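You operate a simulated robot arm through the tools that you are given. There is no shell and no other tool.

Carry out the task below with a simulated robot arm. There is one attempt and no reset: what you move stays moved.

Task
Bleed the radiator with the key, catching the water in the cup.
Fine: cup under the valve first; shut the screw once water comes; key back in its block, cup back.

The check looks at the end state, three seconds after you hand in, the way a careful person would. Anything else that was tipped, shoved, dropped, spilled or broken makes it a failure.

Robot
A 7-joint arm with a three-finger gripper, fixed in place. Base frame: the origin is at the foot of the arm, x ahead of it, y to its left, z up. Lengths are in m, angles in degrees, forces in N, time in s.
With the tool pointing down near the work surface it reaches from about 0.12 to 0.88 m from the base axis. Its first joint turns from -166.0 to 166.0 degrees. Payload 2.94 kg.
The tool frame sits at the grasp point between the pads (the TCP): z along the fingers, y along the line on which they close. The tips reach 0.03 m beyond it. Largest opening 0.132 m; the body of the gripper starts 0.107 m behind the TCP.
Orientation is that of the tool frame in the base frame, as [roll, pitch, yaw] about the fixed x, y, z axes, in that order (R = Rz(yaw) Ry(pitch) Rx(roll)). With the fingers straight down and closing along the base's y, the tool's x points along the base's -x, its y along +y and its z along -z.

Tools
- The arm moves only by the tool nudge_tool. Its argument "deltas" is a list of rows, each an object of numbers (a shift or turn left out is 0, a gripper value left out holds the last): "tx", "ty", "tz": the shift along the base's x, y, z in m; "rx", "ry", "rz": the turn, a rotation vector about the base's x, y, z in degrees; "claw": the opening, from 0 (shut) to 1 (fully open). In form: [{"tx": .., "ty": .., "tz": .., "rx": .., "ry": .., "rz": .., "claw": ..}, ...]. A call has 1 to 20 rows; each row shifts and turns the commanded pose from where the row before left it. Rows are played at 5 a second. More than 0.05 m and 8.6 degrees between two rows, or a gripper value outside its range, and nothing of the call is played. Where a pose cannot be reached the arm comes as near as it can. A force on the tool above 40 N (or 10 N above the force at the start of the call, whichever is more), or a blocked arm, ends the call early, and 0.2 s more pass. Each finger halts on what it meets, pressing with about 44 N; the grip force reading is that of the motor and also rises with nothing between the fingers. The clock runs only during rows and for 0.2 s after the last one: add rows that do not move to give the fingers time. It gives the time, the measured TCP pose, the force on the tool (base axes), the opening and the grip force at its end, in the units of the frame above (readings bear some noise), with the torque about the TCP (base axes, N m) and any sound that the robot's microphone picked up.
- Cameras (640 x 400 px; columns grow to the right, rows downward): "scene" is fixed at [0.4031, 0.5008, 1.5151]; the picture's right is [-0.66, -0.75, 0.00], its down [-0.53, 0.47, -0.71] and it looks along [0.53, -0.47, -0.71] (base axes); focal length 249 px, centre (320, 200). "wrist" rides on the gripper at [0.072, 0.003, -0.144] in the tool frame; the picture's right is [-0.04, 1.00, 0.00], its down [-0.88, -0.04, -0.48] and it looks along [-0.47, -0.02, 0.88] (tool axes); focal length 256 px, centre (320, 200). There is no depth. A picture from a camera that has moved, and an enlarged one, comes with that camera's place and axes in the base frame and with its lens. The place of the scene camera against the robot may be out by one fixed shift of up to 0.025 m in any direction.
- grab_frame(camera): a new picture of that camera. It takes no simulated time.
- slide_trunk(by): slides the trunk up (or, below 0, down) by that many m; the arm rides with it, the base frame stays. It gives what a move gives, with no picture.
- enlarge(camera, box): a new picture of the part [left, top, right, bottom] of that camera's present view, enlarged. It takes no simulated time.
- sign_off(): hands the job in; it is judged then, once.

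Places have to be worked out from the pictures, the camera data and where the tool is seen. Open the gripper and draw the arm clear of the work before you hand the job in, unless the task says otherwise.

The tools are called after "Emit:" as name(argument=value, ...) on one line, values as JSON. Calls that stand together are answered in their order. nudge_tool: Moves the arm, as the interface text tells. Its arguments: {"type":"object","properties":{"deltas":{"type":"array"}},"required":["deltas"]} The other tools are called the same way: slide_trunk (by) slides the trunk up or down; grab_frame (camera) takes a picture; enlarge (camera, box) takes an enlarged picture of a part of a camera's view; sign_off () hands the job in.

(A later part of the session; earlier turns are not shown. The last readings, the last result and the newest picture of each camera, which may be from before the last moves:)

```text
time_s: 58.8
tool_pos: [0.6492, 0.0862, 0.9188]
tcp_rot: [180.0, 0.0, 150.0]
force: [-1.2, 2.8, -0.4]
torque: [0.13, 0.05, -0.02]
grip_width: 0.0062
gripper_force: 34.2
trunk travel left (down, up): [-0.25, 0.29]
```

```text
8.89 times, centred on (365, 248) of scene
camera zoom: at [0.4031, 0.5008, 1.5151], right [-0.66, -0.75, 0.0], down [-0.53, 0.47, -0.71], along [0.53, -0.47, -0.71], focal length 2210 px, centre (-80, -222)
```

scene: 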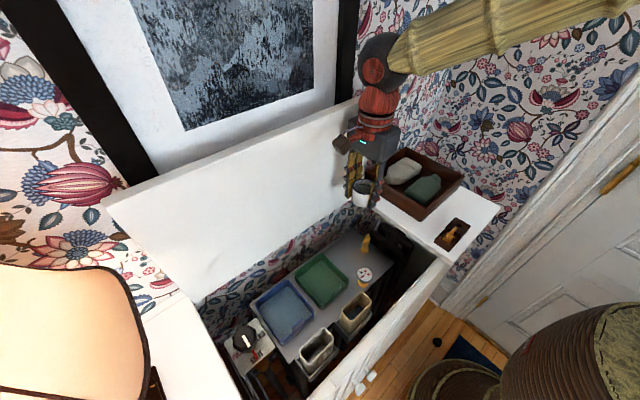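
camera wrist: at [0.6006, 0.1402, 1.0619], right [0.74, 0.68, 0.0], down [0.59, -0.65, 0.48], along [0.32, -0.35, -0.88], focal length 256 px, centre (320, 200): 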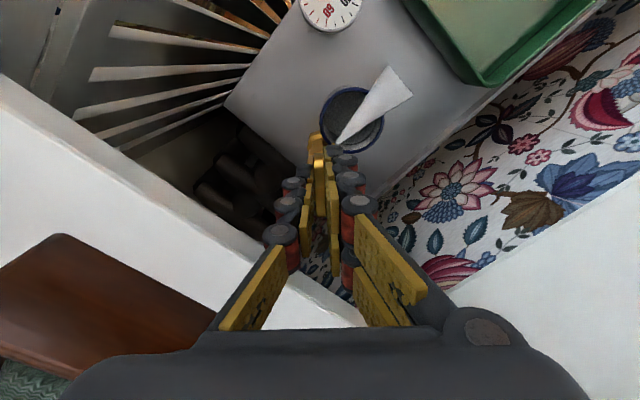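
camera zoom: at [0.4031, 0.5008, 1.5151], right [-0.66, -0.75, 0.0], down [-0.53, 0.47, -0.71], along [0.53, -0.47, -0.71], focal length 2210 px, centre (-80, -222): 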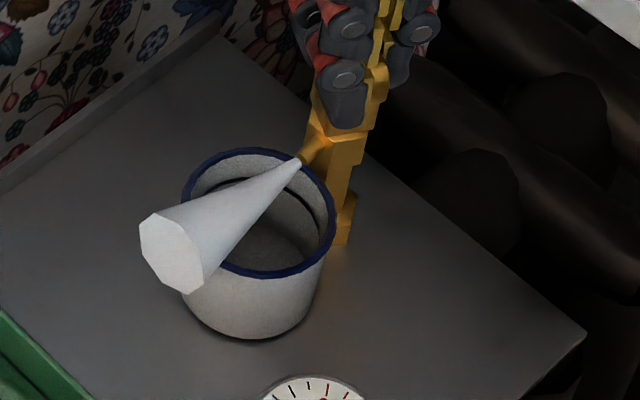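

Still air. While waiting I'll also look at the radiator's supply knob and gauge for context.

Emit:
nudge_tool(deltas=[{}, {}, {}, {}, {}, {}])

Emit:
enlarge(camera="scene", box=[340, 225, 390, 290])

Emit:
enlarge(camera="scene", box=[215, 310, 295, 370])

```text
time_s: 60.2
tool_pos: [0.6489, 0.0862, 0.9186]
tcp_rot: [-180.0, 0.0, 150.0]
force: [-3.0, 3.9, -1.4]
torque: [0.18, 0.13, 0.02]
grip_width: 0.0062
gripper_force: 33.8
trunk travel left (down, up): [-0.25, 0.29]
```

```text
6.15 times, centred on (365, 258) of scene
camera zoom: at [0.4031, 0.5008, 1.5151], right [-0.66, -0.75, 0.0], down [-0.53, 0.47, -0.71], along [0.53, -0.47, -0.71], focal length 1530 px, centre (43, -154)
```

zoom: 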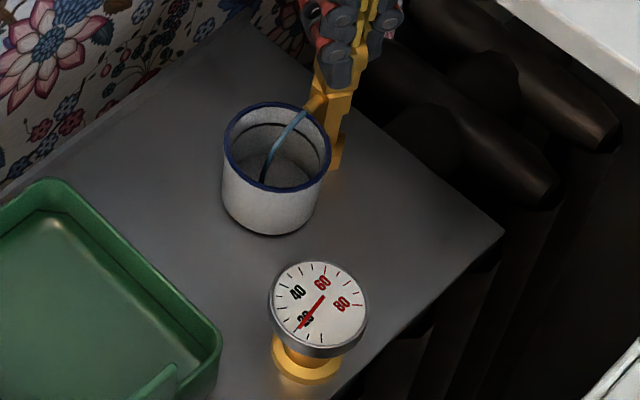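

```text
6.67 times, centred on (255, 340) of scene
camera zoom: at [0.4031, 0.5008, 1.5151], right [-0.66, -0.75, 0.0], down [-0.53, 0.47, -0.71], along [0.53, -0.47, -0.71], focal length 1658 px, centre (753, -733)
```

zoom: 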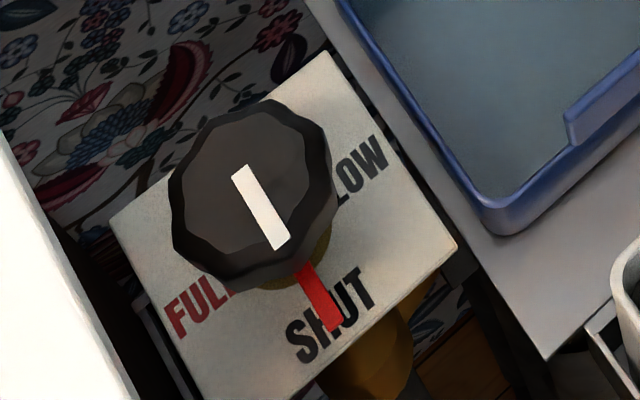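

Water is now flowing neatly into the cup. Shutting the screw: turning clockwise 60° back to the start angle.

Emit:
nudge_tool(deltas=[{"rz": -7.5}, {"rz": -7.5}, {"rz": -7.5}, {"rz": -7.5}, {"rz": -7.5}, {"rz": -7.5}, {"rz": -7.5, "tx": 0.0003}, {"rz": -7.5, "tx": 0.0003}, {"rz": -3}])

Emit:
enlarge(camera="scene", box=[340, 225, 390, 270])

```text
time_s: 62.2
tool_pos: [0.6499, 0.0871, 0.9186]
tcp_rot: [180.0, 0.1, 86.9]
force: [6.8, 1.7, -0.9]
torque: [0.12, -0.21, 0.02]
grip_width: 0.0061
gripper_force: 33.9
trunk travel left (down, up): [-0.25, 0.29]
```

```text
8.89 times, centred on (365, 248) of scene
camera zoom: at [0.4031, 0.5008, 1.5151], right [-0.66, -0.75, 0.0], down [-0.53, 0.47, -0.71], along [0.53, -0.47, -0.71], focal length 2210 px, centre (-80, -222)
```

zoom: 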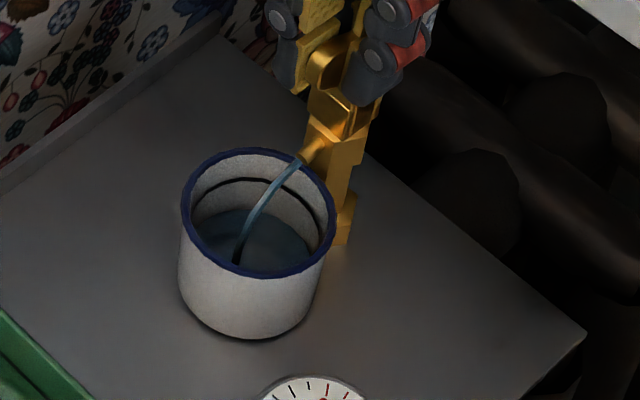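

Still flowing at −3°, there is backlash in the socket. I'll keep turning clockwise right away.

Emit:
nudge_tool(deltas=[{"rz": -7, "tx": 0.0005}, {"rz": -7}])

Emit:
enlarge(camera="scene", box=[340, 225, 390, 270])

```text
time_s: 62.8
tool_pos: [0.6495, 0.0869, 0.9192]
tcp_rot: [179.9, -0.1, 72.9]
force: [5.6, 4.0, 0.6]
torque: [0.16, -0.2, 0.01]
grip_width: 0.0058
gripper_force: 33.6
trunk travel left (down, up): [-0.25, 0.29]
```

```text
8.89 times, centred on (365, 248) of scene
camera zoom: at [0.4031, 0.5008, 1.5151], right [-0.66, -0.75, 0.0], down [-0.53, 0.47, -0.71], along [0.53, -0.47, -0.71], focal length 2210 px, centre (-80, -222)
```

zoom: 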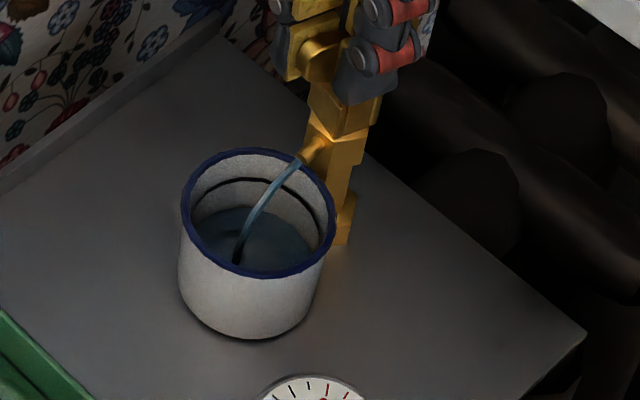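

Still flowing; there's considerable slack. I'll continue clockwise quickly.

Emit:
nudge_tool(deltas=[{"rz": -8}, {"rz": -8}, {"rz": -8}])

Emit:
enlarge(camera="scene", box=[340, 225, 390, 270])

```text
time_s: 63.6
tool_pos: [0.6503, 0.0859, 0.92]
tcp_rot: [179.9, 0.0, 48.8]
force: [9.3, 2.8, 1.8]
torque: [0.14, -0.34, 0.04]
grip_width: 0.0061
gripper_force: 34.0
trunk travel left (down, up): [-0.25, 0.29]
```

```text
8.89 times, centred on (365, 248) of scene
camera zoom: at [0.4031, 0.5008, 1.5151], right [-0.66, -0.75, 0.0], down [-0.53, 0.47, -0.71], along [0.53, -0.47, -0.71], focal length 2210 px, centre (-80, -222)
```

zoom: 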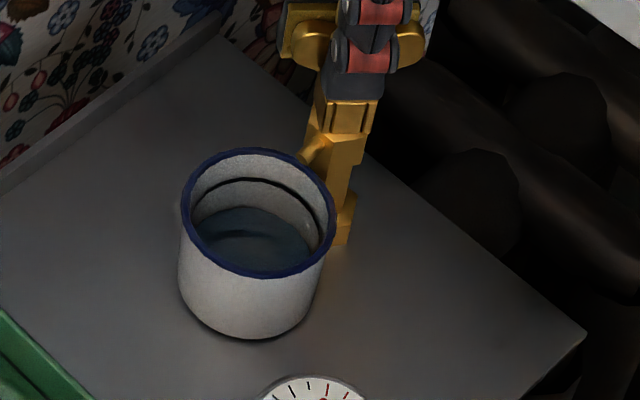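

Flow has stopped; the cup is roughly half full. I'll ease the side load and turn a few degrees more to confirm it is firmly shut (watching the torque).

Emit:
nudge_tool(deltas=[{"tx": 0.0008, "ty": 0.0002}, {}])

Emit:
nudge_tool(deltas=[{"rz": -4}, {"rz": -4}, {}])

Emit:
enlarge(camera="scene", box=[340, 225, 390, 270])

```text
time_s: 64.2
tool_pos: [0.6514, 0.086, 0.9187]
tcp_rot: [179.9, -0.1, 49.0]
force: [6.8, 3.6, 1.8]
torque: [0.21, -0.34, 0.0]
grip_width: 0.0062
gripper_force: 33.9
trunk travel left (down, up): [-0.25, 0.29]
```

```text
time_s: 65.0
tool_pos: [0.6509, 0.086, 0.9189]
tcp_rot: [-180.0, 0.0, 40.8]
force: [10.5, 2.7, 0.5]
torque: [0.16, -0.46, -0.02]
grip_width: 0.0061
gripper_force: 34.0
trunk travel left (down, up): [-0.25, 0.29]
```

```text
8.89 times, centred on (365, 248) of scene
camera zoom: at [0.4031, 0.5008, 1.5151], right [-0.66, -0.75, 0.0], down [-0.53, 0.47, -0.71], along [0.53, -0.47, -0.71], focal length 2210 px, centre (-80, -222)
```

zoom: 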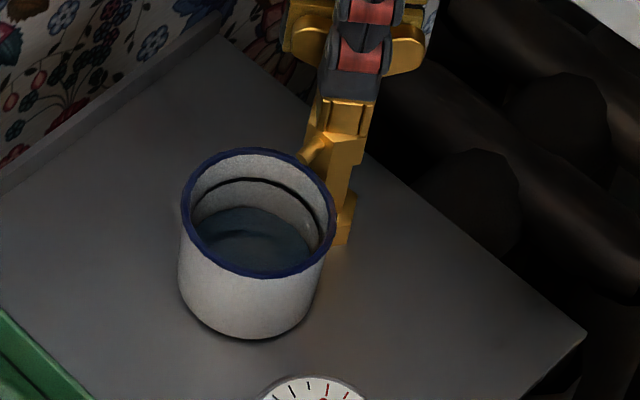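

No flow, and little torque. I'll check from the wrist camera whether the key is still aligned in the fingers.

Emit:
grab_frame(camera="wrist")

Emit:
enlarge(camera="wrist", box=[280, 110, 360, 190])

Emit:
enlarge(camera="scene", box=[355, 215, 385, 250])

```text
taken
camera wrist: at [0.7085, 0.1316, 1.0615], right [0.62, -0.78, 0.0], down [-0.69, -0.55, 0.48], along [-0.37, -0.3, -0.88], focal length 256 px, centre (320, 200)
```

wrist: 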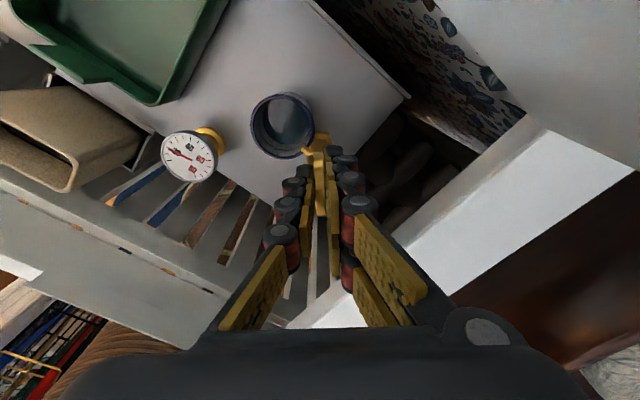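

```text
5.00 times, centred on (320, 150) of wrist
camera zoom: at [0.7085, 0.1316, 1.0615], right [0.62, -0.78, 0.0], down [-0.69, -0.55, 0.48], along [-0.37, -0.3, -0.88], focal length 1280 px, centre (320, 450)
```

zoom: 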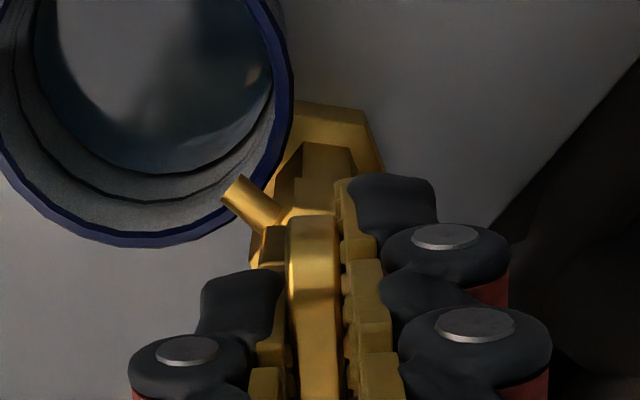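

```text
11.43 times, centred on (370, 232) of scene
camera zoom: at [0.4031, 0.5008, 1.5151], right [-0.66, -0.75, 0.0], down [-0.53, 0.47, -0.71], along [0.53, -0.47, -0.71], focal length 2841 px, centre (-251, -171)
```

zoom: 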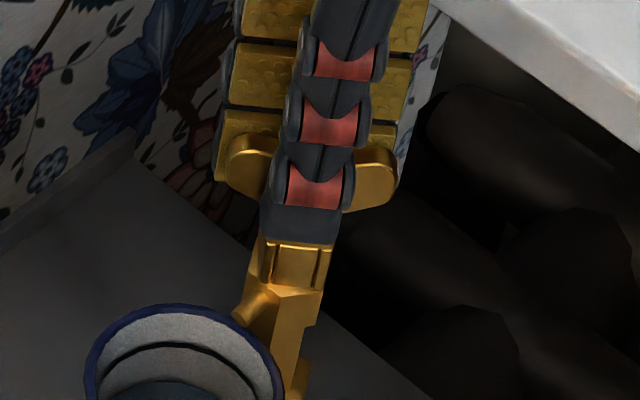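

The key is still square in the fingers. I'll relieve the side load (about 10 N in x) before lifting the key off to inspect the screw head.

Emit:
nudge_tool(deltas=[{"tx": 0.0006, "ty": 0.0002}, {"tx": 0.0006, "ty": 0.0002}, {}])

Emit:
enlarge(camera="scene", box=[340, 225, 390, 270])

```text
time_s: 65.8
tool_pos: [0.6522, 0.086, 0.9184]
tcp_rot: [180.0, 0.0, 40.9]
force: [8.0, -2.0, 0.4]
torque: [-0.09, -0.33, 0.03]
grip_width: 0.0061
gripper_force: 33.9
trunk travel left (down, up): [-0.25, 0.29]
```

```text
8.89 times, centred on (365, 248) of scene
camera zoom: at [0.4031, 0.5008, 1.5151], right [-0.66, -0.75, 0.0], down [-0.53, 0.47, -0.71], along [0.53, -0.47, -0.71], focal length 2210 px, centre (-80, -222)
```

zoom: 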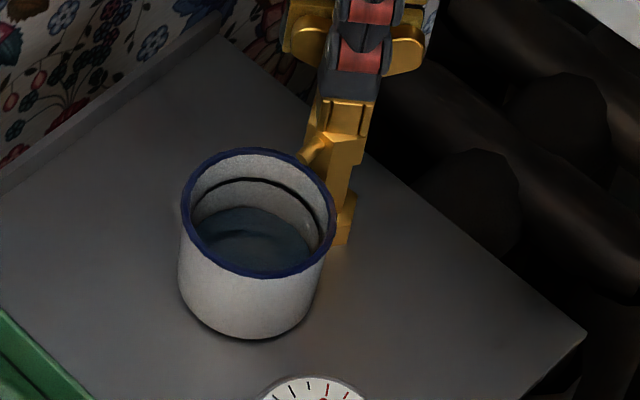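

No flow. A bit more relief in x, then check again.

Emit:
nudge_tool(deltas=[{"tx": 0.0008}, {"tx": 0.0006}, {}])

```text
time_s: 66.6
tool_pos: [0.6518, 0.0864, 0.918]
tcp_rot: [-179.8, 0.2, 41.0]
force: [-4.6, -3.9, 4.1]
torque: [-0.18, 0.16, 0.0]
grip_width: 0.0061
gripper_force: 34.0
trunk travel left (down, up): [-0.25, 0.29]
```

Slight overshoot; I'll back off 0.4 mm and start lifting in small steps, watching the forces.

Emit:
nudge_tool(deltas=[{"tx": -0.0004, "ty": -0.0003}, {}])

Emit:
nudge_tool(deltas=[{"tz": 0.002}, {"tz": 0.002}, {"tz": 0.002}, {}])

```text
time_s: 67.2
tool_pos: [0.6508, 0.0866, 0.9185]
tcp_rot: [-179.9, 0.2, 41.0]
force: [-6.0, -3.8, -0.3]
torque: [-0.2, 0.2, -0.01]
grip_width: 0.006
gripper_force: 33.9
trunk travel left (down, up): [-0.25, 0.29]
```

```text
time_s: 68.2
tool_pos: [0.6523, 0.0862, 0.9238]
tcp_rot: [-179.9, 0.1, 40.9]
force: [-9.5, -4.1, -14.3]
torque: [-0.19, 0.4, -0.03]
grip_width: 0.0061
gripper_force: 33.9
trunk travel left (down, up): [-0.25, 0.29]
```

There's side friction (−9.5 N in x, −14 N in z). I'll shift −0.8 mm in x to release it before lifting further.

Emit:
nudge_tool(deltas=[{"tx": -0.0008, "ty": -0.0004}, {}])

Emit:
enlarge(camera="scene", box=[355, 215, 385, 250])

Emit:
enlarge(camera="wrist", box=[280, 110, 360, 190])

```text
time_s: 68.8
tool_pos: [0.6522, 0.0849, 0.9246]
tcp_rot: [-180.0, 0.0, 41.0]
force: [-9.2, -2.7, -12.8]
torque: [-0.1, 0.39, -0.04]
grip_width: 0.006
gripper_force: 34.5
trunk travel left (down, up): [-0.25, 0.29]
```

```text
11.43 times, centred on (370, 232) of scene
camera zoom: at [0.4031, 0.5008, 1.5151], right [-0.66, -0.75, 0.0], down [-0.53, 0.47, -0.71], along [0.53, -0.47, -0.71], focal length 2841 px, centre (-251, -171)
```

zoom: 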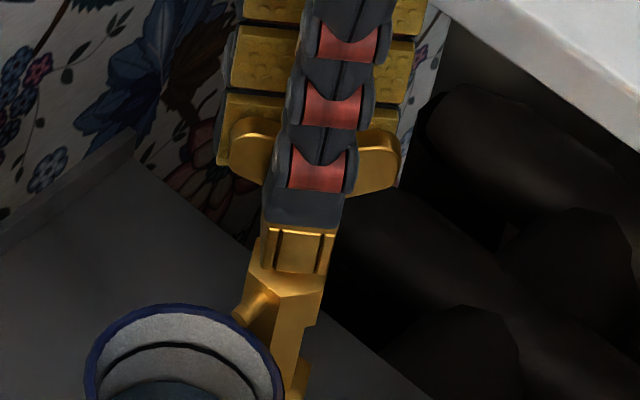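

```text
5.00 times, centred on (320, 150) of wrist
camera zoom: at [0.7089, 0.1315, 1.0678], right [0.62, -0.78, 0.0], down [-0.69, -0.55, 0.48], along [-0.37, -0.3, -0.88], focal length 1280 px, centre (320, 450)
```

zoom: 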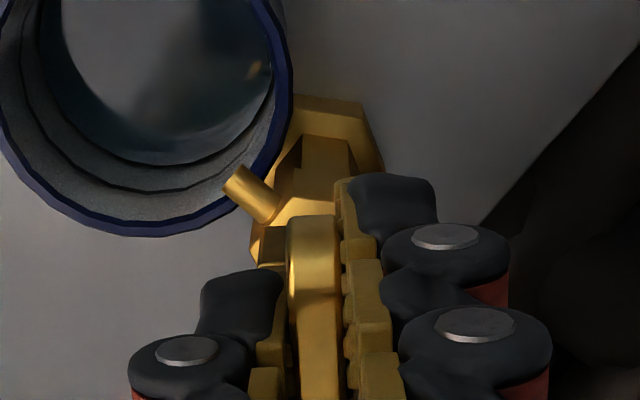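

The key is rising with the gripper but is wedged against the head's corners by the turn. I'll rotate back +10° within the socket's slack to unload it, checking that no flow restarts.

Emit:
nudge_tool(deltas=[{"rz": 5}, {"rz": 5}, {}])

Emit:
enlarge(camera="scene", box=[340, 215, 390, 260])

```text
time_s: 69.6
tool_pos: [0.6522, 0.086, 0.925]
tcp_rot: [179.9, 0.0, 51.0]
force: [-12.4, -0.2, -7.6]
torque: [-0.03, 0.53, -0.04]
grip_width: 0.0057
gripper_force: 34.3
trunk travel left (down, up): [-0.25, 0.29]
```

```text
8.89 times, centred on (365, 238) of scene
camera zoom: at [0.4031, 0.5008, 1.5151], right [-0.66, -0.75, 0.0], down [-0.53, 0.47, -0.71], along [0.53, -0.47, -0.71], focal length 2210 px, centre (-80, -133)
```

zoom: 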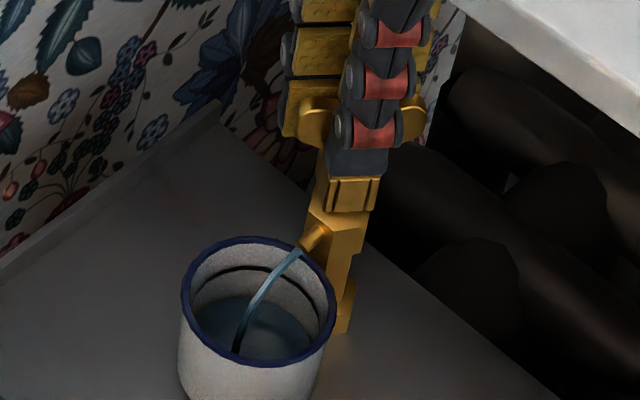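

Flow restarted, so the screw follows the key closely. Turning clockwise again immediately, past the previous angle.

Emit:
nudge_tool(deltas=[{"rz": -8, "tx": -0.0005}, {"rz": -8, "tx": -0.0005}])

Emit:
enlarge(camera="scene", box=[340, 215, 390, 260])

```text
time_s: 70.2
tool_pos: [0.6524, 0.0852, 0.9266]
tcp_rot: [180.0, -0.1, 34.9]
force: [-8.5, -0.6, -4.8]
torque: [-0.33, -0.06, 0.17]
grip_width: 0.006
gripper_force: 34.6
trunk travel left (down, up): [-0.25, 0.29]
```

```text
8.89 times, centred on (365, 238) of scene
camera zoom: at [0.4031, 0.5008, 1.5151], right [-0.66, -0.75, 0.0], down [-0.53, 0.47, -0.71], along [0.53, -0.47, -0.71], focal length 2210 px, centre (-80, -133)
```

zoom: 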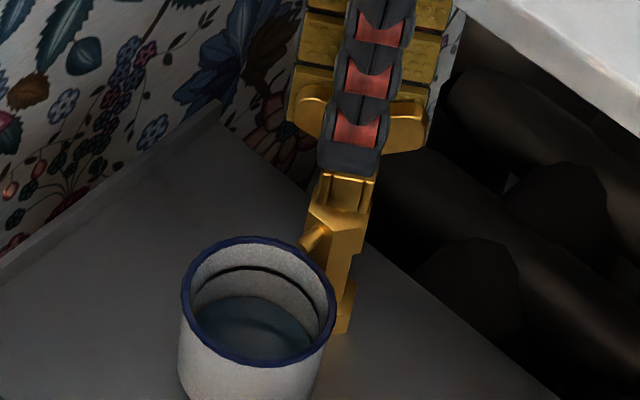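

Flow stopped again and a resisting torque of 0.17 N·m has appeared, so the stop must be near. I'll turn 3° more to confirm it is firmly shut.

Emit:
nudge_tool(deltas=[{"rz": -3}, {}])

Emit:
enlarge(camera="scene", box=[340, 215, 390, 260])

Emit:
enlarge(camera="wrist", box=[280, 110, 360, 190])

```text
time_s: 70.8
tool_pos: [0.6507, 0.0871, 0.9255]
tcp_rot: [179.8, -0.1, 32.1]
force: [-15.9, 2.3, -3.5]
torque: [-3.76, -5.51, 2.82]
grip_width: 0.0061
gripper_force: 34.5
trunk travel left (down, up): [-0.25, 0.29]
```

```text
8.89 times, centred on (365, 238) of scene
camera zoom: at [0.4031, 0.5008, 1.5151], right [-0.66, -0.75, 0.0], down [-0.53, 0.47, -0.71], along [0.53, -0.47, -0.71], focal length 2210 px, centre (-80, -133)
```

zoom: 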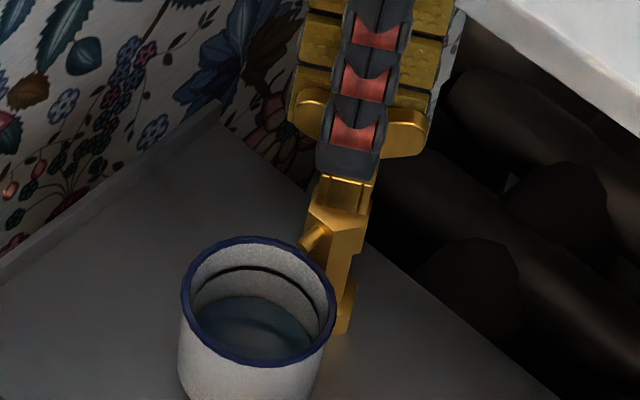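

```text
5.00 times, centred on (320, 150) of wrist
camera zoom: at [0.7136, 0.1235, 1.0694], right [0.49, -0.87, 0.0], down [-0.77, -0.43, 0.47], along [-0.41, -0.24, -0.88], focal length 1280 px, centre (320, 450)
```

zoom: 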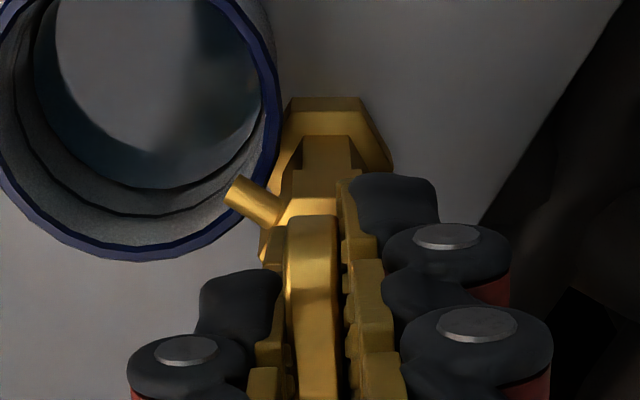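

A strong resisting torque (2.8 N·m) confirms the hard stop: the screw is fully shut. I'll back off just 3° to unload it, then check that no water flows.

Emit:
nudge_tool(deltas=[{"rz": 3}, {}])

Emit:
enlarge(camera="scene", box=[340, 215, 390, 260])

Emit:
grab_frame(camera="scene")

```text
time_s: 71.4
tool_pos: [0.6512, 0.0854, 0.9248]
tcp_rot: [180.0, -0.1, 34.9]
force: [-1.2, -0.2, 1.1]
torque: [-0.05, 0.04, 0.01]
grip_width: 0.0062
gripper_force: 34.2
trunk travel left (down, up): [-0.25, 0.29]
```

```text
8.89 times, centred on (365, 238) of scene
camera zoom: at [0.4031, 0.5008, 1.5151], right [-0.66, -0.75, 0.0], down [-0.53, 0.47, -0.71], along [0.53, -0.47, -0.71], focal length 2210 px, centre (-80, -133)
```

zoom: 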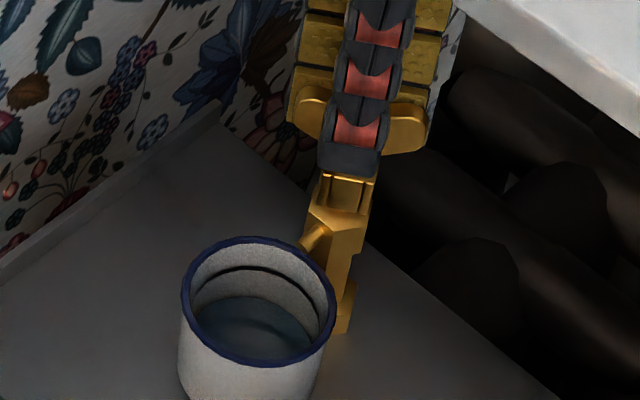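

```text
taken
```

scene: 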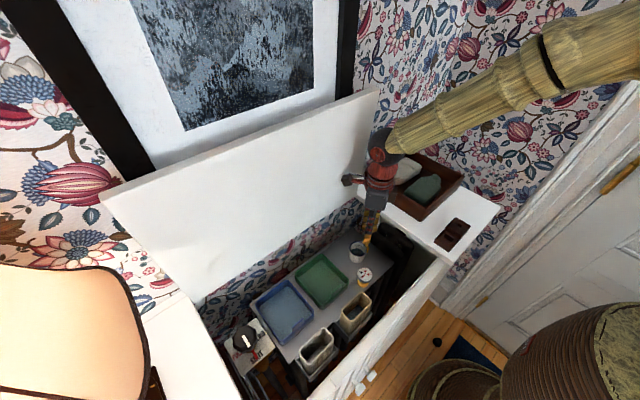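

Forces are back to zero and there's no flow. But the large torque may have come from the wrist camera housing touching the open lid, so I'll check the lid and clearance closely.

Emit:
enlarge(camera="scene", box=[330, 70, 410, 200])

Emit:
enlarge(camera="scene", box=[80, 160, 220, 320])

Emit:
grab_frame(camera="wrist")

```text
3.08 times, centred on (370, 135) of scene
camera zoom: at [0.4031, 0.5008, 1.5151], right [-0.66, -0.75, 0.0], down [-0.53, 0.47, -0.71], along [0.53, -0.47, -0.71], focal length 765 px, centre (166, 400)
```

zoom: 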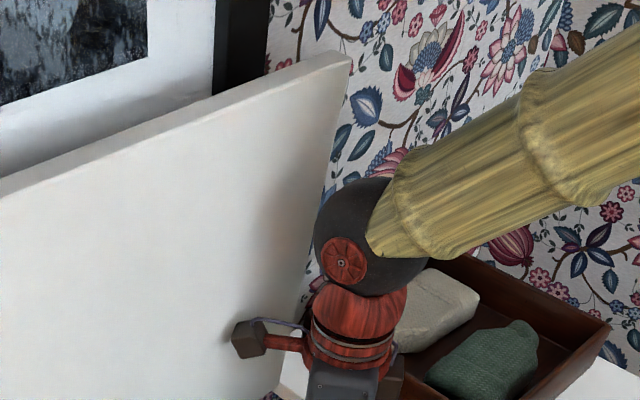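

```text
2.50 times, centred on (150, 240) of scene
camera zoom: at [0.4031, 0.5008, 1.5151], right [-0.66, -0.75, 0.0], down [-0.53, 0.47, -0.71], along [0.53, -0.47, -0.71], focal length 622 px, centre (745, 100)
```

zoom: 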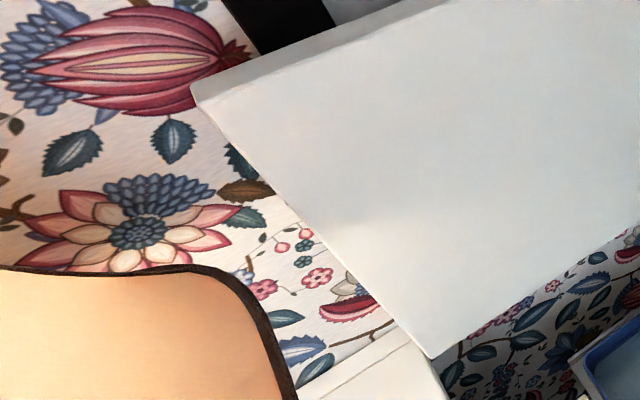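

```text
taken
camera wrist: at [0.7131, 0.1251, 1.0687], right [0.54, -0.84, 0.0], down [-0.74, -0.47, 0.47], along [-0.4, -0.25, -0.88], focal length 256 px, centre (320, 200)
```

wrist: 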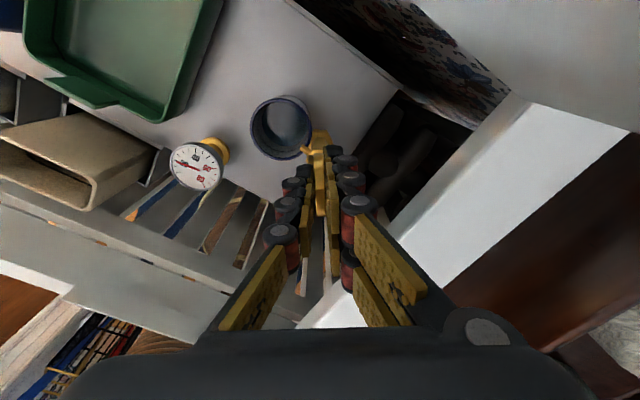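

The lid appears slightly shifted. I'll zoom on the gap between the camera housing and the lid, and repeat the very first enlargement for direct comparison.

Emit:
enlarge(camera="scene", box=[330, 160, 380, 200])

Emit:
enlarge(camera="scene", box=[340, 130, 520, 260])

Emit:
enlarge(camera="scene", box=[200, 210, 460, 400])

```text
10.00 times, centred on (355, 180) of scene
camera zoom: at [0.4031, 0.5008, 1.5151], right [-0.66, -0.75, 0.0], down [-0.53, 0.47, -0.71], along [0.53, -0.47, -0.71], focal length 2486 px, centre (-30, 400)
```

zoom: 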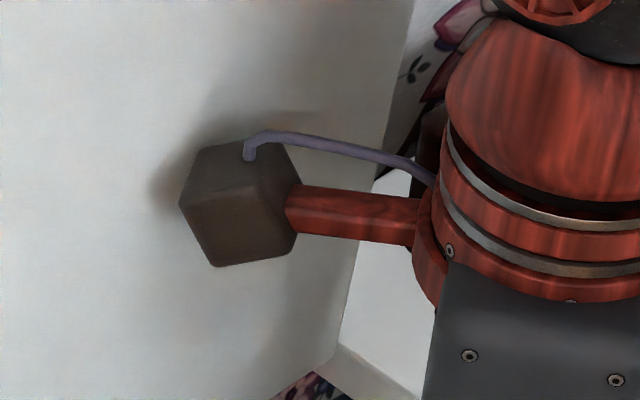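

```text
3.08 times, centred on (430, 195) of scene
camera zoom: at [0.4031, 0.5008, 1.5151], right [-0.66, -0.75, 0.0], down [-0.53, 0.47, -0.71], along [0.53, -0.47, -0.71], focal length 765 px, centre (-18, 215)
```

zoom: 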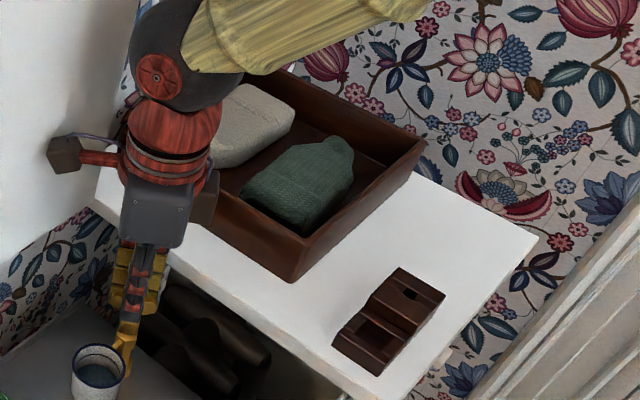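

```text
2.11 times, centred on (330, 305) of scene
camera zoom: at [0.4031, 0.5008, 1.5151], right [-0.66, -0.75, 0.0], down [-0.53, 0.47, -0.71], along [0.53, -0.47, -0.71], focal length 523 px, centre (299, -21)
```

zoom: 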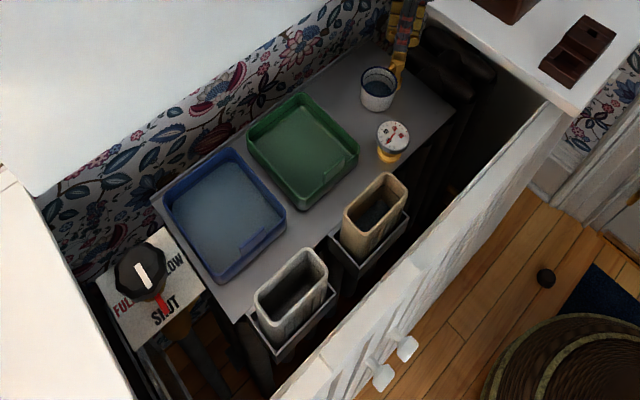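

The lid seems to have been touched lightly by the camera housing at the last few degrees; forces are zero now. I'll lift the key straight off the head in small steps, watching forces, without rotating further.

Emit:
nudge_tool(deltas=[{"tz": 0.002}, {"tz": 0.002}, {}])

Emit:
nudge_tool(deltas=[{"tz": 0.002}, {"tz": 0.002}, {}])

Emit:
enlarge(camera="scene", box=[340, 205, 390, 250])

```text
time_s: 72.2
tool_pos: [0.6532, 0.0861, 0.9284]
tcp_rot: [179.9, 0.1, 35.0]
force: [-1.8, -2.1, -7.9]
torque: [-0.16, -0.9, 0.22]
grip_width: 0.0057
gripper_force: 34.0
trunk travel left (down, up): [-0.25, 0.29]
```

```text
time_s: 73.0
tool_pos: [0.6512, 0.086, 0.9366]
tcp_rot: [180.0, -0.1, 34.9]
force: [-3.0, -0.1, -1.8]
torque: [0.07, -0.22, -0.01]
grip_width: 0.0059
gripper_force: 34.5
trunk travel left (down, up): [-0.25, 0.29]
```

```text
8.89 times, centred on (365, 228) of scene
camera zoom: at [0.4031, 0.5008, 1.5151], right [-0.66, -0.75, 0.0], down [-0.53, 0.47, -0.71], along [0.53, -0.47, -0.71], focal length 2210 px, centre (-80, -44)
```

zoom: 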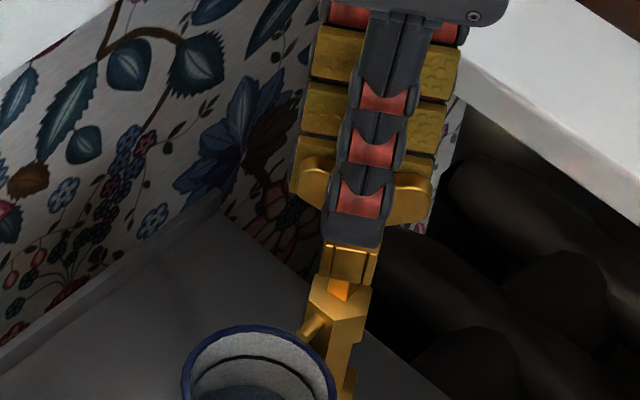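

The key is nearly clear of the head. I'll lift 6 mm more with a small −x shift away from the lid, then look at the head's orientation.

Emit:
nudge_tool(deltas=[{"tz": 0.003}, {"tz": 0.004, "tx": -0.002}, {"tz": 0.003, "tx": -0.003}, {}])

Emit:
enlarge(camera="scene", box=[345, 210, 385, 250])

Emit:
enlarge(camera="wrist", box=[280, 100, 360, 180])

```text
time_s: 74.0
tool_pos: [0.6463, 0.0859, 0.9428]
tcp_rot: [179.9, 0.1, 34.9]
force: [0.2, 0.1, -0.6]
torque: [-0.04, -0.03, -0.03]
grip_width: 0.006
gripper_force: 34.2
trunk travel left (down, up): [-0.25, 0.29]
```

```text
10.00 times, centred on (365, 230) of scene
camera zoom: at [0.4031, 0.5008, 1.5151], right [-0.66, -0.75, 0.0], down [-0.53, 0.47, -0.71], along [0.53, -0.47, -0.71], focal length 2486 px, centre (-130, -100)
```

zoom: 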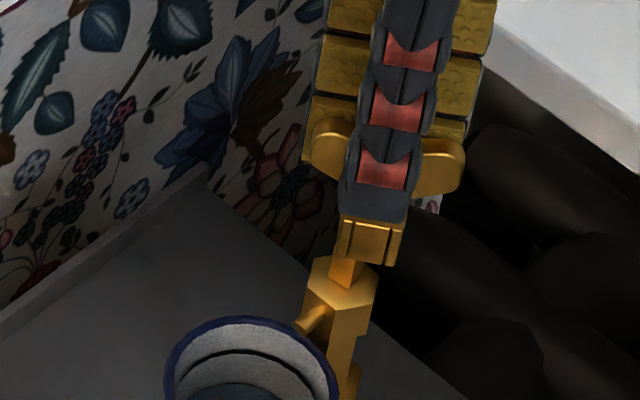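

```text
5.00 times, centred on (320, 140) of wrist
camera zoom: at [0.708, 0.1254, 1.0864], right [0.54, -0.84, 0.0], down [-0.74, -0.47, 0.48], along [-0.4, -0.26, -0.88], focal length 1280 px, centre (320, 500)
```

zoom: 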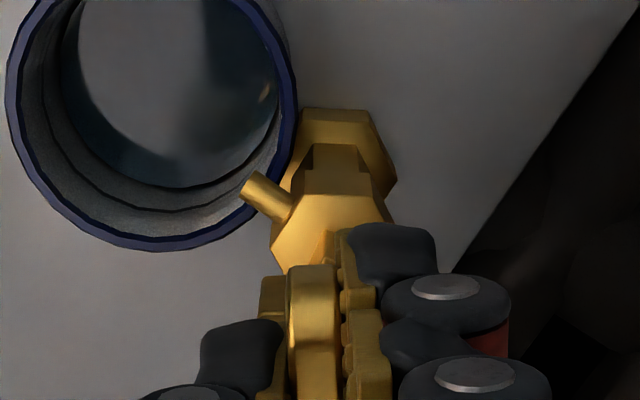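

The key is free of the head and no water is flowing. I'll shift 2 cm away from the lid, raise, and rotate back to the original yaw.

Emit:
nudge_tool(deltas=[{"tx": -0.01, "tz": 0.005}, {"tx": -0.01, "tz": 0.01}, {"tz": 0.02, "rz": 7}, {"tz": 0.02, "rz": 8}, {"rz": 8}, {"rz": 8}, {"rz": 8}, {"rz": 8}, {"rz": 8}, {}, {}])

Emit:
grab_frame(camera="wrist")

Emit:
grab_frame(camera="scene")

```text
time_s: 76.4
tool_pos: [0.6261, 0.085, 0.9976]
tcp_rot: [-180.0, 0.0, 90.1]
force: [-0.1, -0.4, -0.9]
torque: [0.04, -0.02, 0.01]
grip_width: 0.006
gripper_force: 34.4
trunk travel left (down, up): [-0.25, 0.29]
```

```text
taken
camera wrist: at [0.6297, 0.1585, 1.141], right [1.0, -0.04, 0.0], down [-0.04, -0.88, 0.48], along [-0.02, -0.48, -0.88], focal length 256 px, centre (320, 200)
```

wrist: 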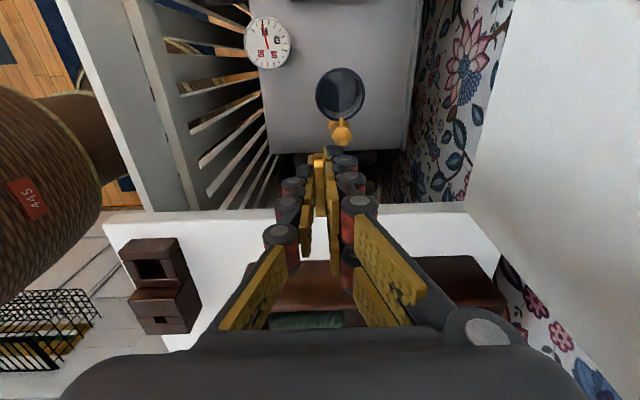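

```text
taken
```

scene: 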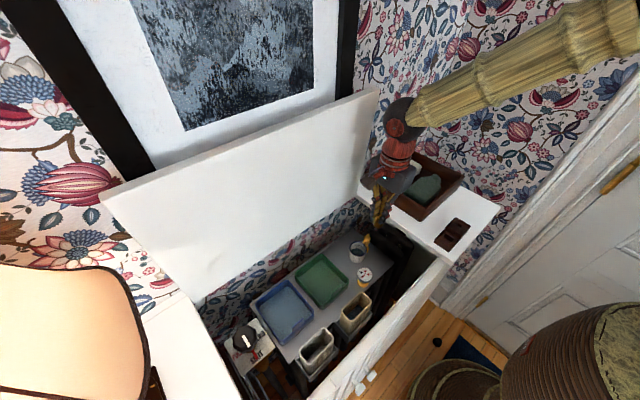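

The key is clear. I'll inspect the valve head's orientation and the cup's water level from the wrist camera.

Emit:
enlarge(camera="wrist", box=[324, 110, 360, 150])

Emit:
enlarge(camera="wrist", box=[300, 50, 380, 160])

Emit:
enlarge(camera="scene", box=[335, 215, 395, 275])

```text
10.00 times, centred on (342, 130) of wrist
camera zoom: at [0.6297, 0.1585, 1.141], right [1.0, -0.04, 0.0], down [-0.04, -0.88, 0.48], along [-0.02, -0.48, -0.88], focal length 2560 px, centre (100, 900)
```

zoom: 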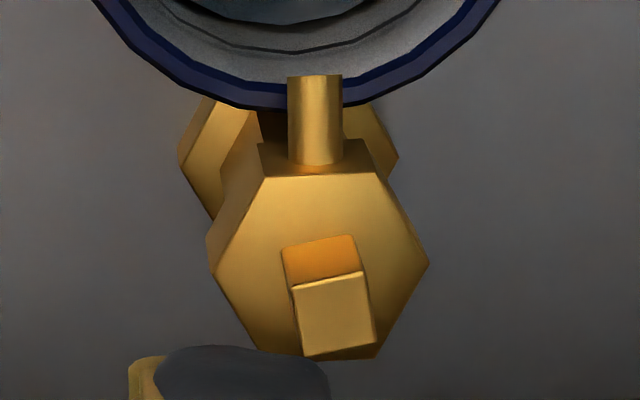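

```text
3.64 times, centred on (340, 105) of wrist
camera zoom: at [0.6297, 0.1585, 1.141], right [1.0, -0.04, 0.0], down [-0.04, -0.88, 0.48], along [-0.02, -0.48, -0.88], focal length 931 px, centre (247, 546)
```

zoom: 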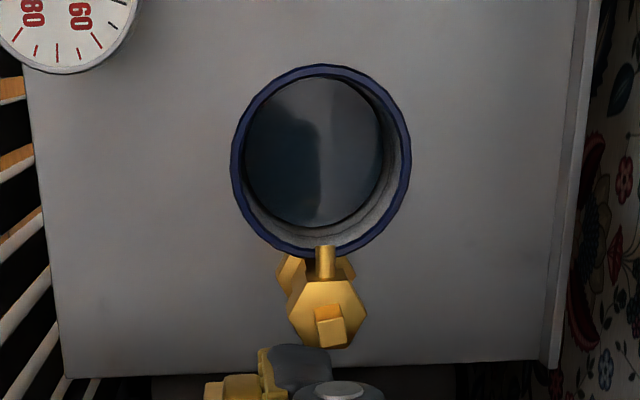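

```text
6.67 times, centred on (365, 245) of scene
camera zoom: at [0.4031, 0.5008, 1.5151], right [-0.66, -0.75, 0.0], down [-0.53, 0.47, -0.71], along [0.53, -0.47, -0.71], focal length 1658 px, centre (20, -100)
```

zoom: 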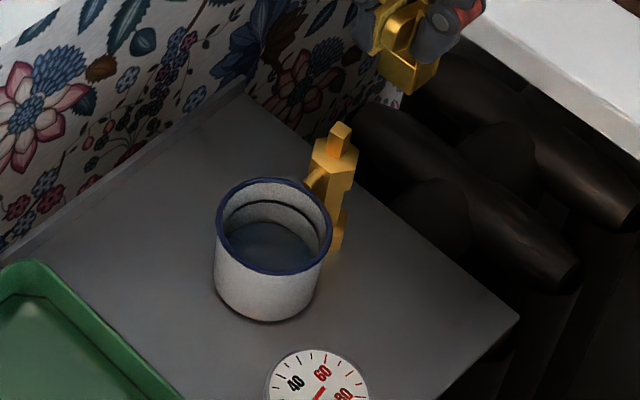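

The flow has stopped, but the head sits about +10° from its original angle, so the screw isn't fully home. I'll check the key's position in the fingers, then re-engage it at +10° and close the screw properly at yaws well away from the lid.

Emit:
enlarge(camera="wrist", box=[300, 140, 340, 170])

Emit:
enlarge(camera="scene", box=[370, 190, 410, 230])

```text
13.33 times, centred on (320, 155) of wrist
camera zoom: at [0.6297, 0.1585, 1.141], right [1.0, -0.04, 0.0], down [-0.04, -0.88, 0.48], along [-0.02, -0.48, -0.88], focal length 3413 px, centre (320, 800)
```

zoom: 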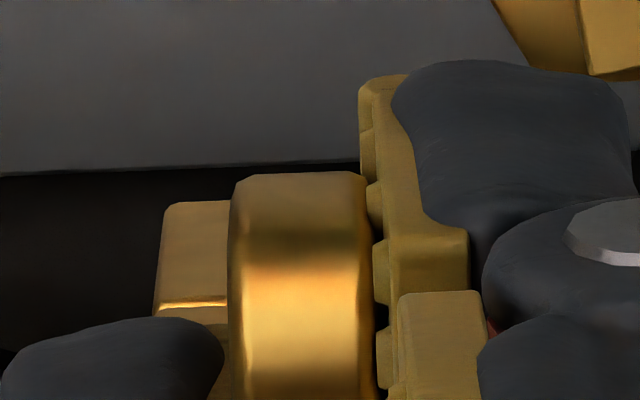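

```text
10.00 times, centred on (390, 210) of scene
camera zoom: at [0.4031, 0.5008, 1.5151], right [-0.66, -0.75, 0.0], down [-0.53, 0.47, -0.71], along [0.53, -0.47, -0.71], focal length 2486 px, centre (-380, 100)
```

zoom: 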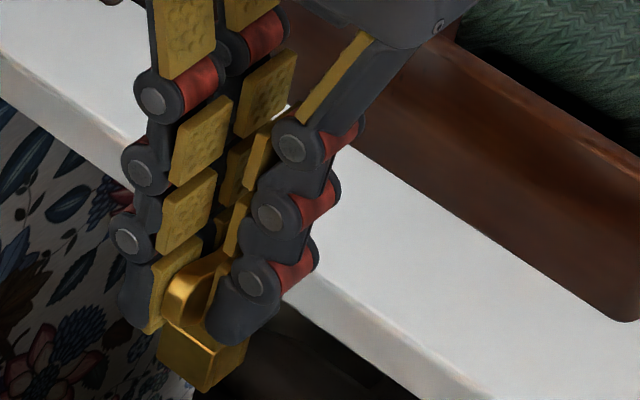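

The key is unmoved in the fingers. The likely story: the screw reached its stop, then the loose socket cammed over the corner and dragged the head back open ~10°. I'll re-engage aligned at +10° and close again with a limited angle. First, move over the head.

Emit:
nudge_tool(deltas=[{"rz": 5, "tx": 0.008}, {"rz": 5, "tx": 0.008}, {"tx": 0.008}, {"tz": -0.02}, {"tz": -0.02}, {"tz": -0.012}, {}, {}, {}])

Emit:
enlarge(camera="wrist", box=[290, 130, 350, 190])

Emit:
enlarge(camera="scene", box=[345, 210, 385, 250])

```text
time_s: 78.4
tool_pos: [0.6498, 0.0852, 0.945]
tcp_rot: [-180.0, 0.1, 100.0]
force: [-0.3, 0.0, -0.3]
torque: [0.01, 0.0, -0.01]
grip_width: 0.006
gripper_force: 33.9
trunk travel left (down, up): [-0.25, 0.29]
```

```text
6.67 times, centred on (320, 160) of wrist
camera zoom: at [0.6405, 0.1571, 1.0884], right [0.99, 0.13, 0.0], down [0.12, -0.87, 0.48], along [0.06, -0.47, -0.88], focal length 1707 px, centre (320, 467)
```

zoom: 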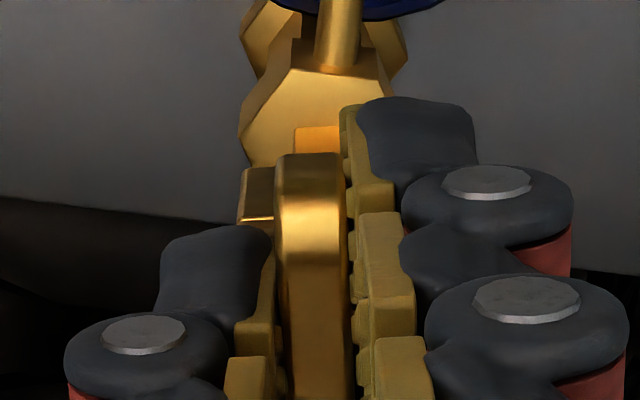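

```text
10.00 times, centred on (365, 230) of scene
camera zoom: at [0.4031, 0.5008, 1.5151], right [-0.66, -0.75, 0.0], down [-0.53, 0.47, -0.71], along [0.53, -0.47, -0.71], focal length 2486 px, centre (-130, -100)
```

zoom: 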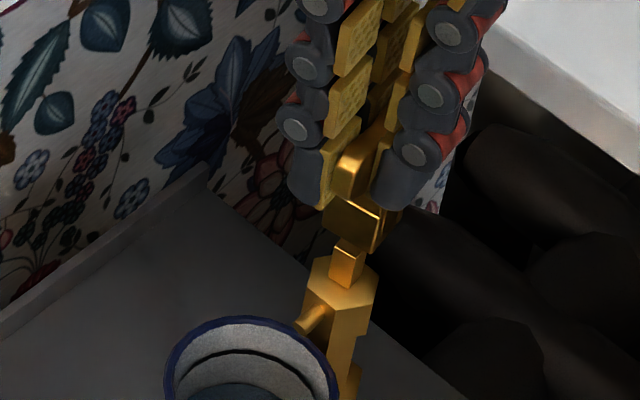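

Head and key are aligned in x to within 0.5 mm; by comparison with the earlier good insertion I need +1 mm in y. I'll correct and go down in small steps watching the force.

Emit:
nudge_tool(deltas=[{"tx": 0.0005, "ty": 0.001, "tz": -0.004}, {"tz": -0.004}, {}])

Emit:
nudge_tool(deltas=[{"tz": -0.003}, {"tz": -0.002}, {}])

Emit:
enlarge(camera="wrist", box=[290, 130, 350, 190])

```text
time_s: 79.2
tool_pos: [0.6505, 0.0858, 0.9378]
tcp_rot: [180.0, 0.0, 100.0]
force: [-0.3, -0.1, 0.8]
torque: [0.03, -0.01, 0.01]
grip_width: 0.0061
gripper_force: 33.9
trunk travel left (down, up): [-0.25, 0.29]
```

```text
time_s: 80.0
tool_pos: [0.6489, 0.0869, 0.9331]
tcp_rot: [179.9, 0.0, 100.0]
force: [0.3, 0.2, -1.0]
torque: [0.01, -0.03, 0.0]
grip_width: 0.0062
gripper_force: 34.3
trunk travel left (down, up): [-0.25, 0.29]
```

```text
6.67 times, centred on (320, 160) of wrist
camera zoom: at [0.6414, 0.1587, 1.0758], right [0.99, 0.13, 0.0], down [0.12, -0.87, 0.48], along [0.06, -0.47, -0.88], focal length 1707 px, centre (320, 467)
```

zoom: 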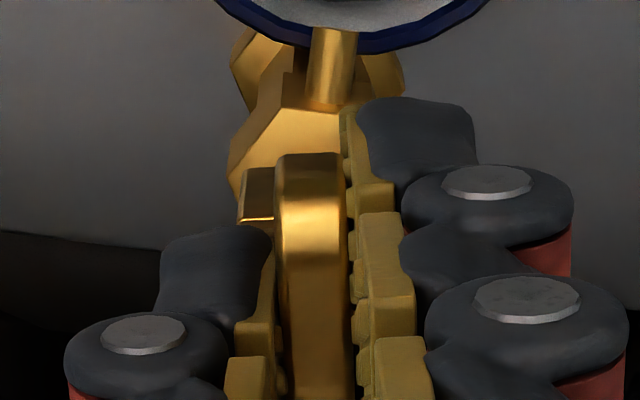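

No contact force; continuing down onto the head in small steps.

Emit:
nudge_tool(deltas=[{"tz": -0.002}, {"tz": -0.002}, {}])

Emit:
nudge_tool(deltas=[{"tz": -0.002}, {"tz": -0.002}, {}])

Emit:
nudge_tool(deltas=[{"tz": -0.002}, {"tz": -0.001}, {}])

Emit:
enlarge(camera="scene", box=[345, 215, 385, 255])

```text
time_s: 80.8
tool_pos: [0.6497, 0.0867, 0.9285]
tcp_rot: [179.9, 0.0, 100.0]
force: [1.0, 0.6, 0.0]
torque: [0.02, 0.0, -0.02]
grip_width: 0.0059
gripper_force: 34.1
trunk travel left (down, up): [-0.25, 0.29]
```

```text
time_s: 81.6
tool_pos: [0.6506, 0.0861, 0.9248]
tcp_rot: [179.9, 0.0, 100.0]
force: [0.0, 0.5, -0.3]
torque: [0.03, 0.01, -0.02]
grip_width: 0.0059
gripper_force: 34.0
trunk travel left (down, up): [-0.25, 0.29]
```

```text
time_s: 82.4
tool_pos: [0.6508, 0.0856, 0.9215]
tcp_rot: [180.0, -0.1, 100.0]
force: [0.4, -0.2, 0.0]
torque: [-0.02, 0.0, -0.01]
grip_width: 0.0059
gripper_force: 33.9
trunk travel left (down, up): [-0.25, 0.29]
```

```text
10.00 times, centred on (365, 235) of scene
camera zoom: at [0.4031, 0.5008, 1.5151], right [-0.66, -0.75, 0.0], down [-0.53, 0.47, -0.71], along [0.53, -0.47, -0.71], focal length 2486 px, centre (-130, -150)
```

zoom: 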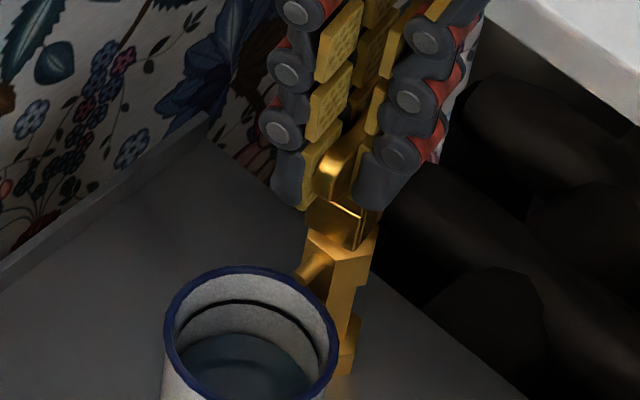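

Seated with no side force. Now turning clockwise gradually, reading torque along the way.

Emit:
nudge_tool(deltas=[{"rz": -5}, {"rz": -5}, {"rz": -5}, {"rz": -5}, {}])

Emit:
nudge_tool(deltas=[{"rz": -4, "tx": 0.0002}, {"rz": -4}, {}])

Emit:
enlarge(camera="scene", box=[345, 215, 385, 255])

```text
time_s: 83.6
tool_pos: [0.6507, 0.0857, 0.9218]
tcp_rot: [180.0, 0.0, 79.9]
force: [0.1, 0.2, -0.3]
torque: [0.01, -0.06, 0.02]
grip_width: 0.0059
gripper_force: 34.6
trunk travel left (down, up): [-0.25, 0.29]
```

```text
time_s: 84.4
tool_pos: [0.6514, 0.086, 0.9222]
tcp_rot: [179.9, -0.1, 71.9]
force: [-2.3, 0.6, 0.1]
torque: [0.05, 0.13, 0.02]
grip_width: 0.0061
gripper_force: 34.6
trunk travel left (down, up): [-0.25, 0.29]
```

```text
10.00 times, centred on (365, 235) of scene
camera zoom: at [0.4031, 0.5008, 1.5151], right [-0.66, -0.75, 0.0], down [-0.53, 0.47, -0.71], along [0.53, -0.47, -0.71], focal length 2486 px, centre (-130, -150)
```

zoom: 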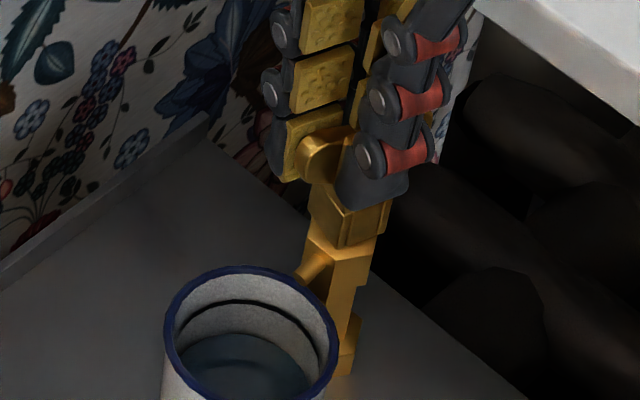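

No flow and slight contact beginning, as predicted. Continuing clockwise in smaller steps.

Emit:
nudge_tool(deltas=[{"rz": -4}, {}])

Emit:
nudge_tool(deltas=[{"rz": -3}, {}])

Emit:
nudge_tool(deltas=[{"rz": -3}, {}])

```text
time_s: 85.0
tool_pos: [0.6509, 0.0868, 0.9221]
tcp_rot: [180.0, -0.1, 67.9]
force: [-1.6, 1.3, 0.3]
torque: [0.06, 0.08, -0.04]
grip_width: 0.006
gripper_force: 33.7
trunk travel left (down, up): [-0.25, 0.29]
```

```text
time_s: 85.6
tool_pos: [0.6497, 0.0865, 0.922]
tcp_rot: [179.9, 0.0, 64.9]
force: [-0.2, -1.4, -0.1]
torque: [0.01, -0.03, 0.01]
grip_width: 0.0062
gripper_force: 34.3
trunk travel left (down, up): [-0.25, 0.29]
```

```text
time_s: 86.2
tool_pos: [0.6506, 0.0856, 0.9216]
tcp_rot: [-179.9, 0.0, 61.9]
force: [0.6, -2.0, 0.2]
torque: [-0.04, 0.01, -0.01]
grip_width: 0.0061
gripper_force: 34.1
trunk travel left (down, up): [-0.25, 0.29]
```

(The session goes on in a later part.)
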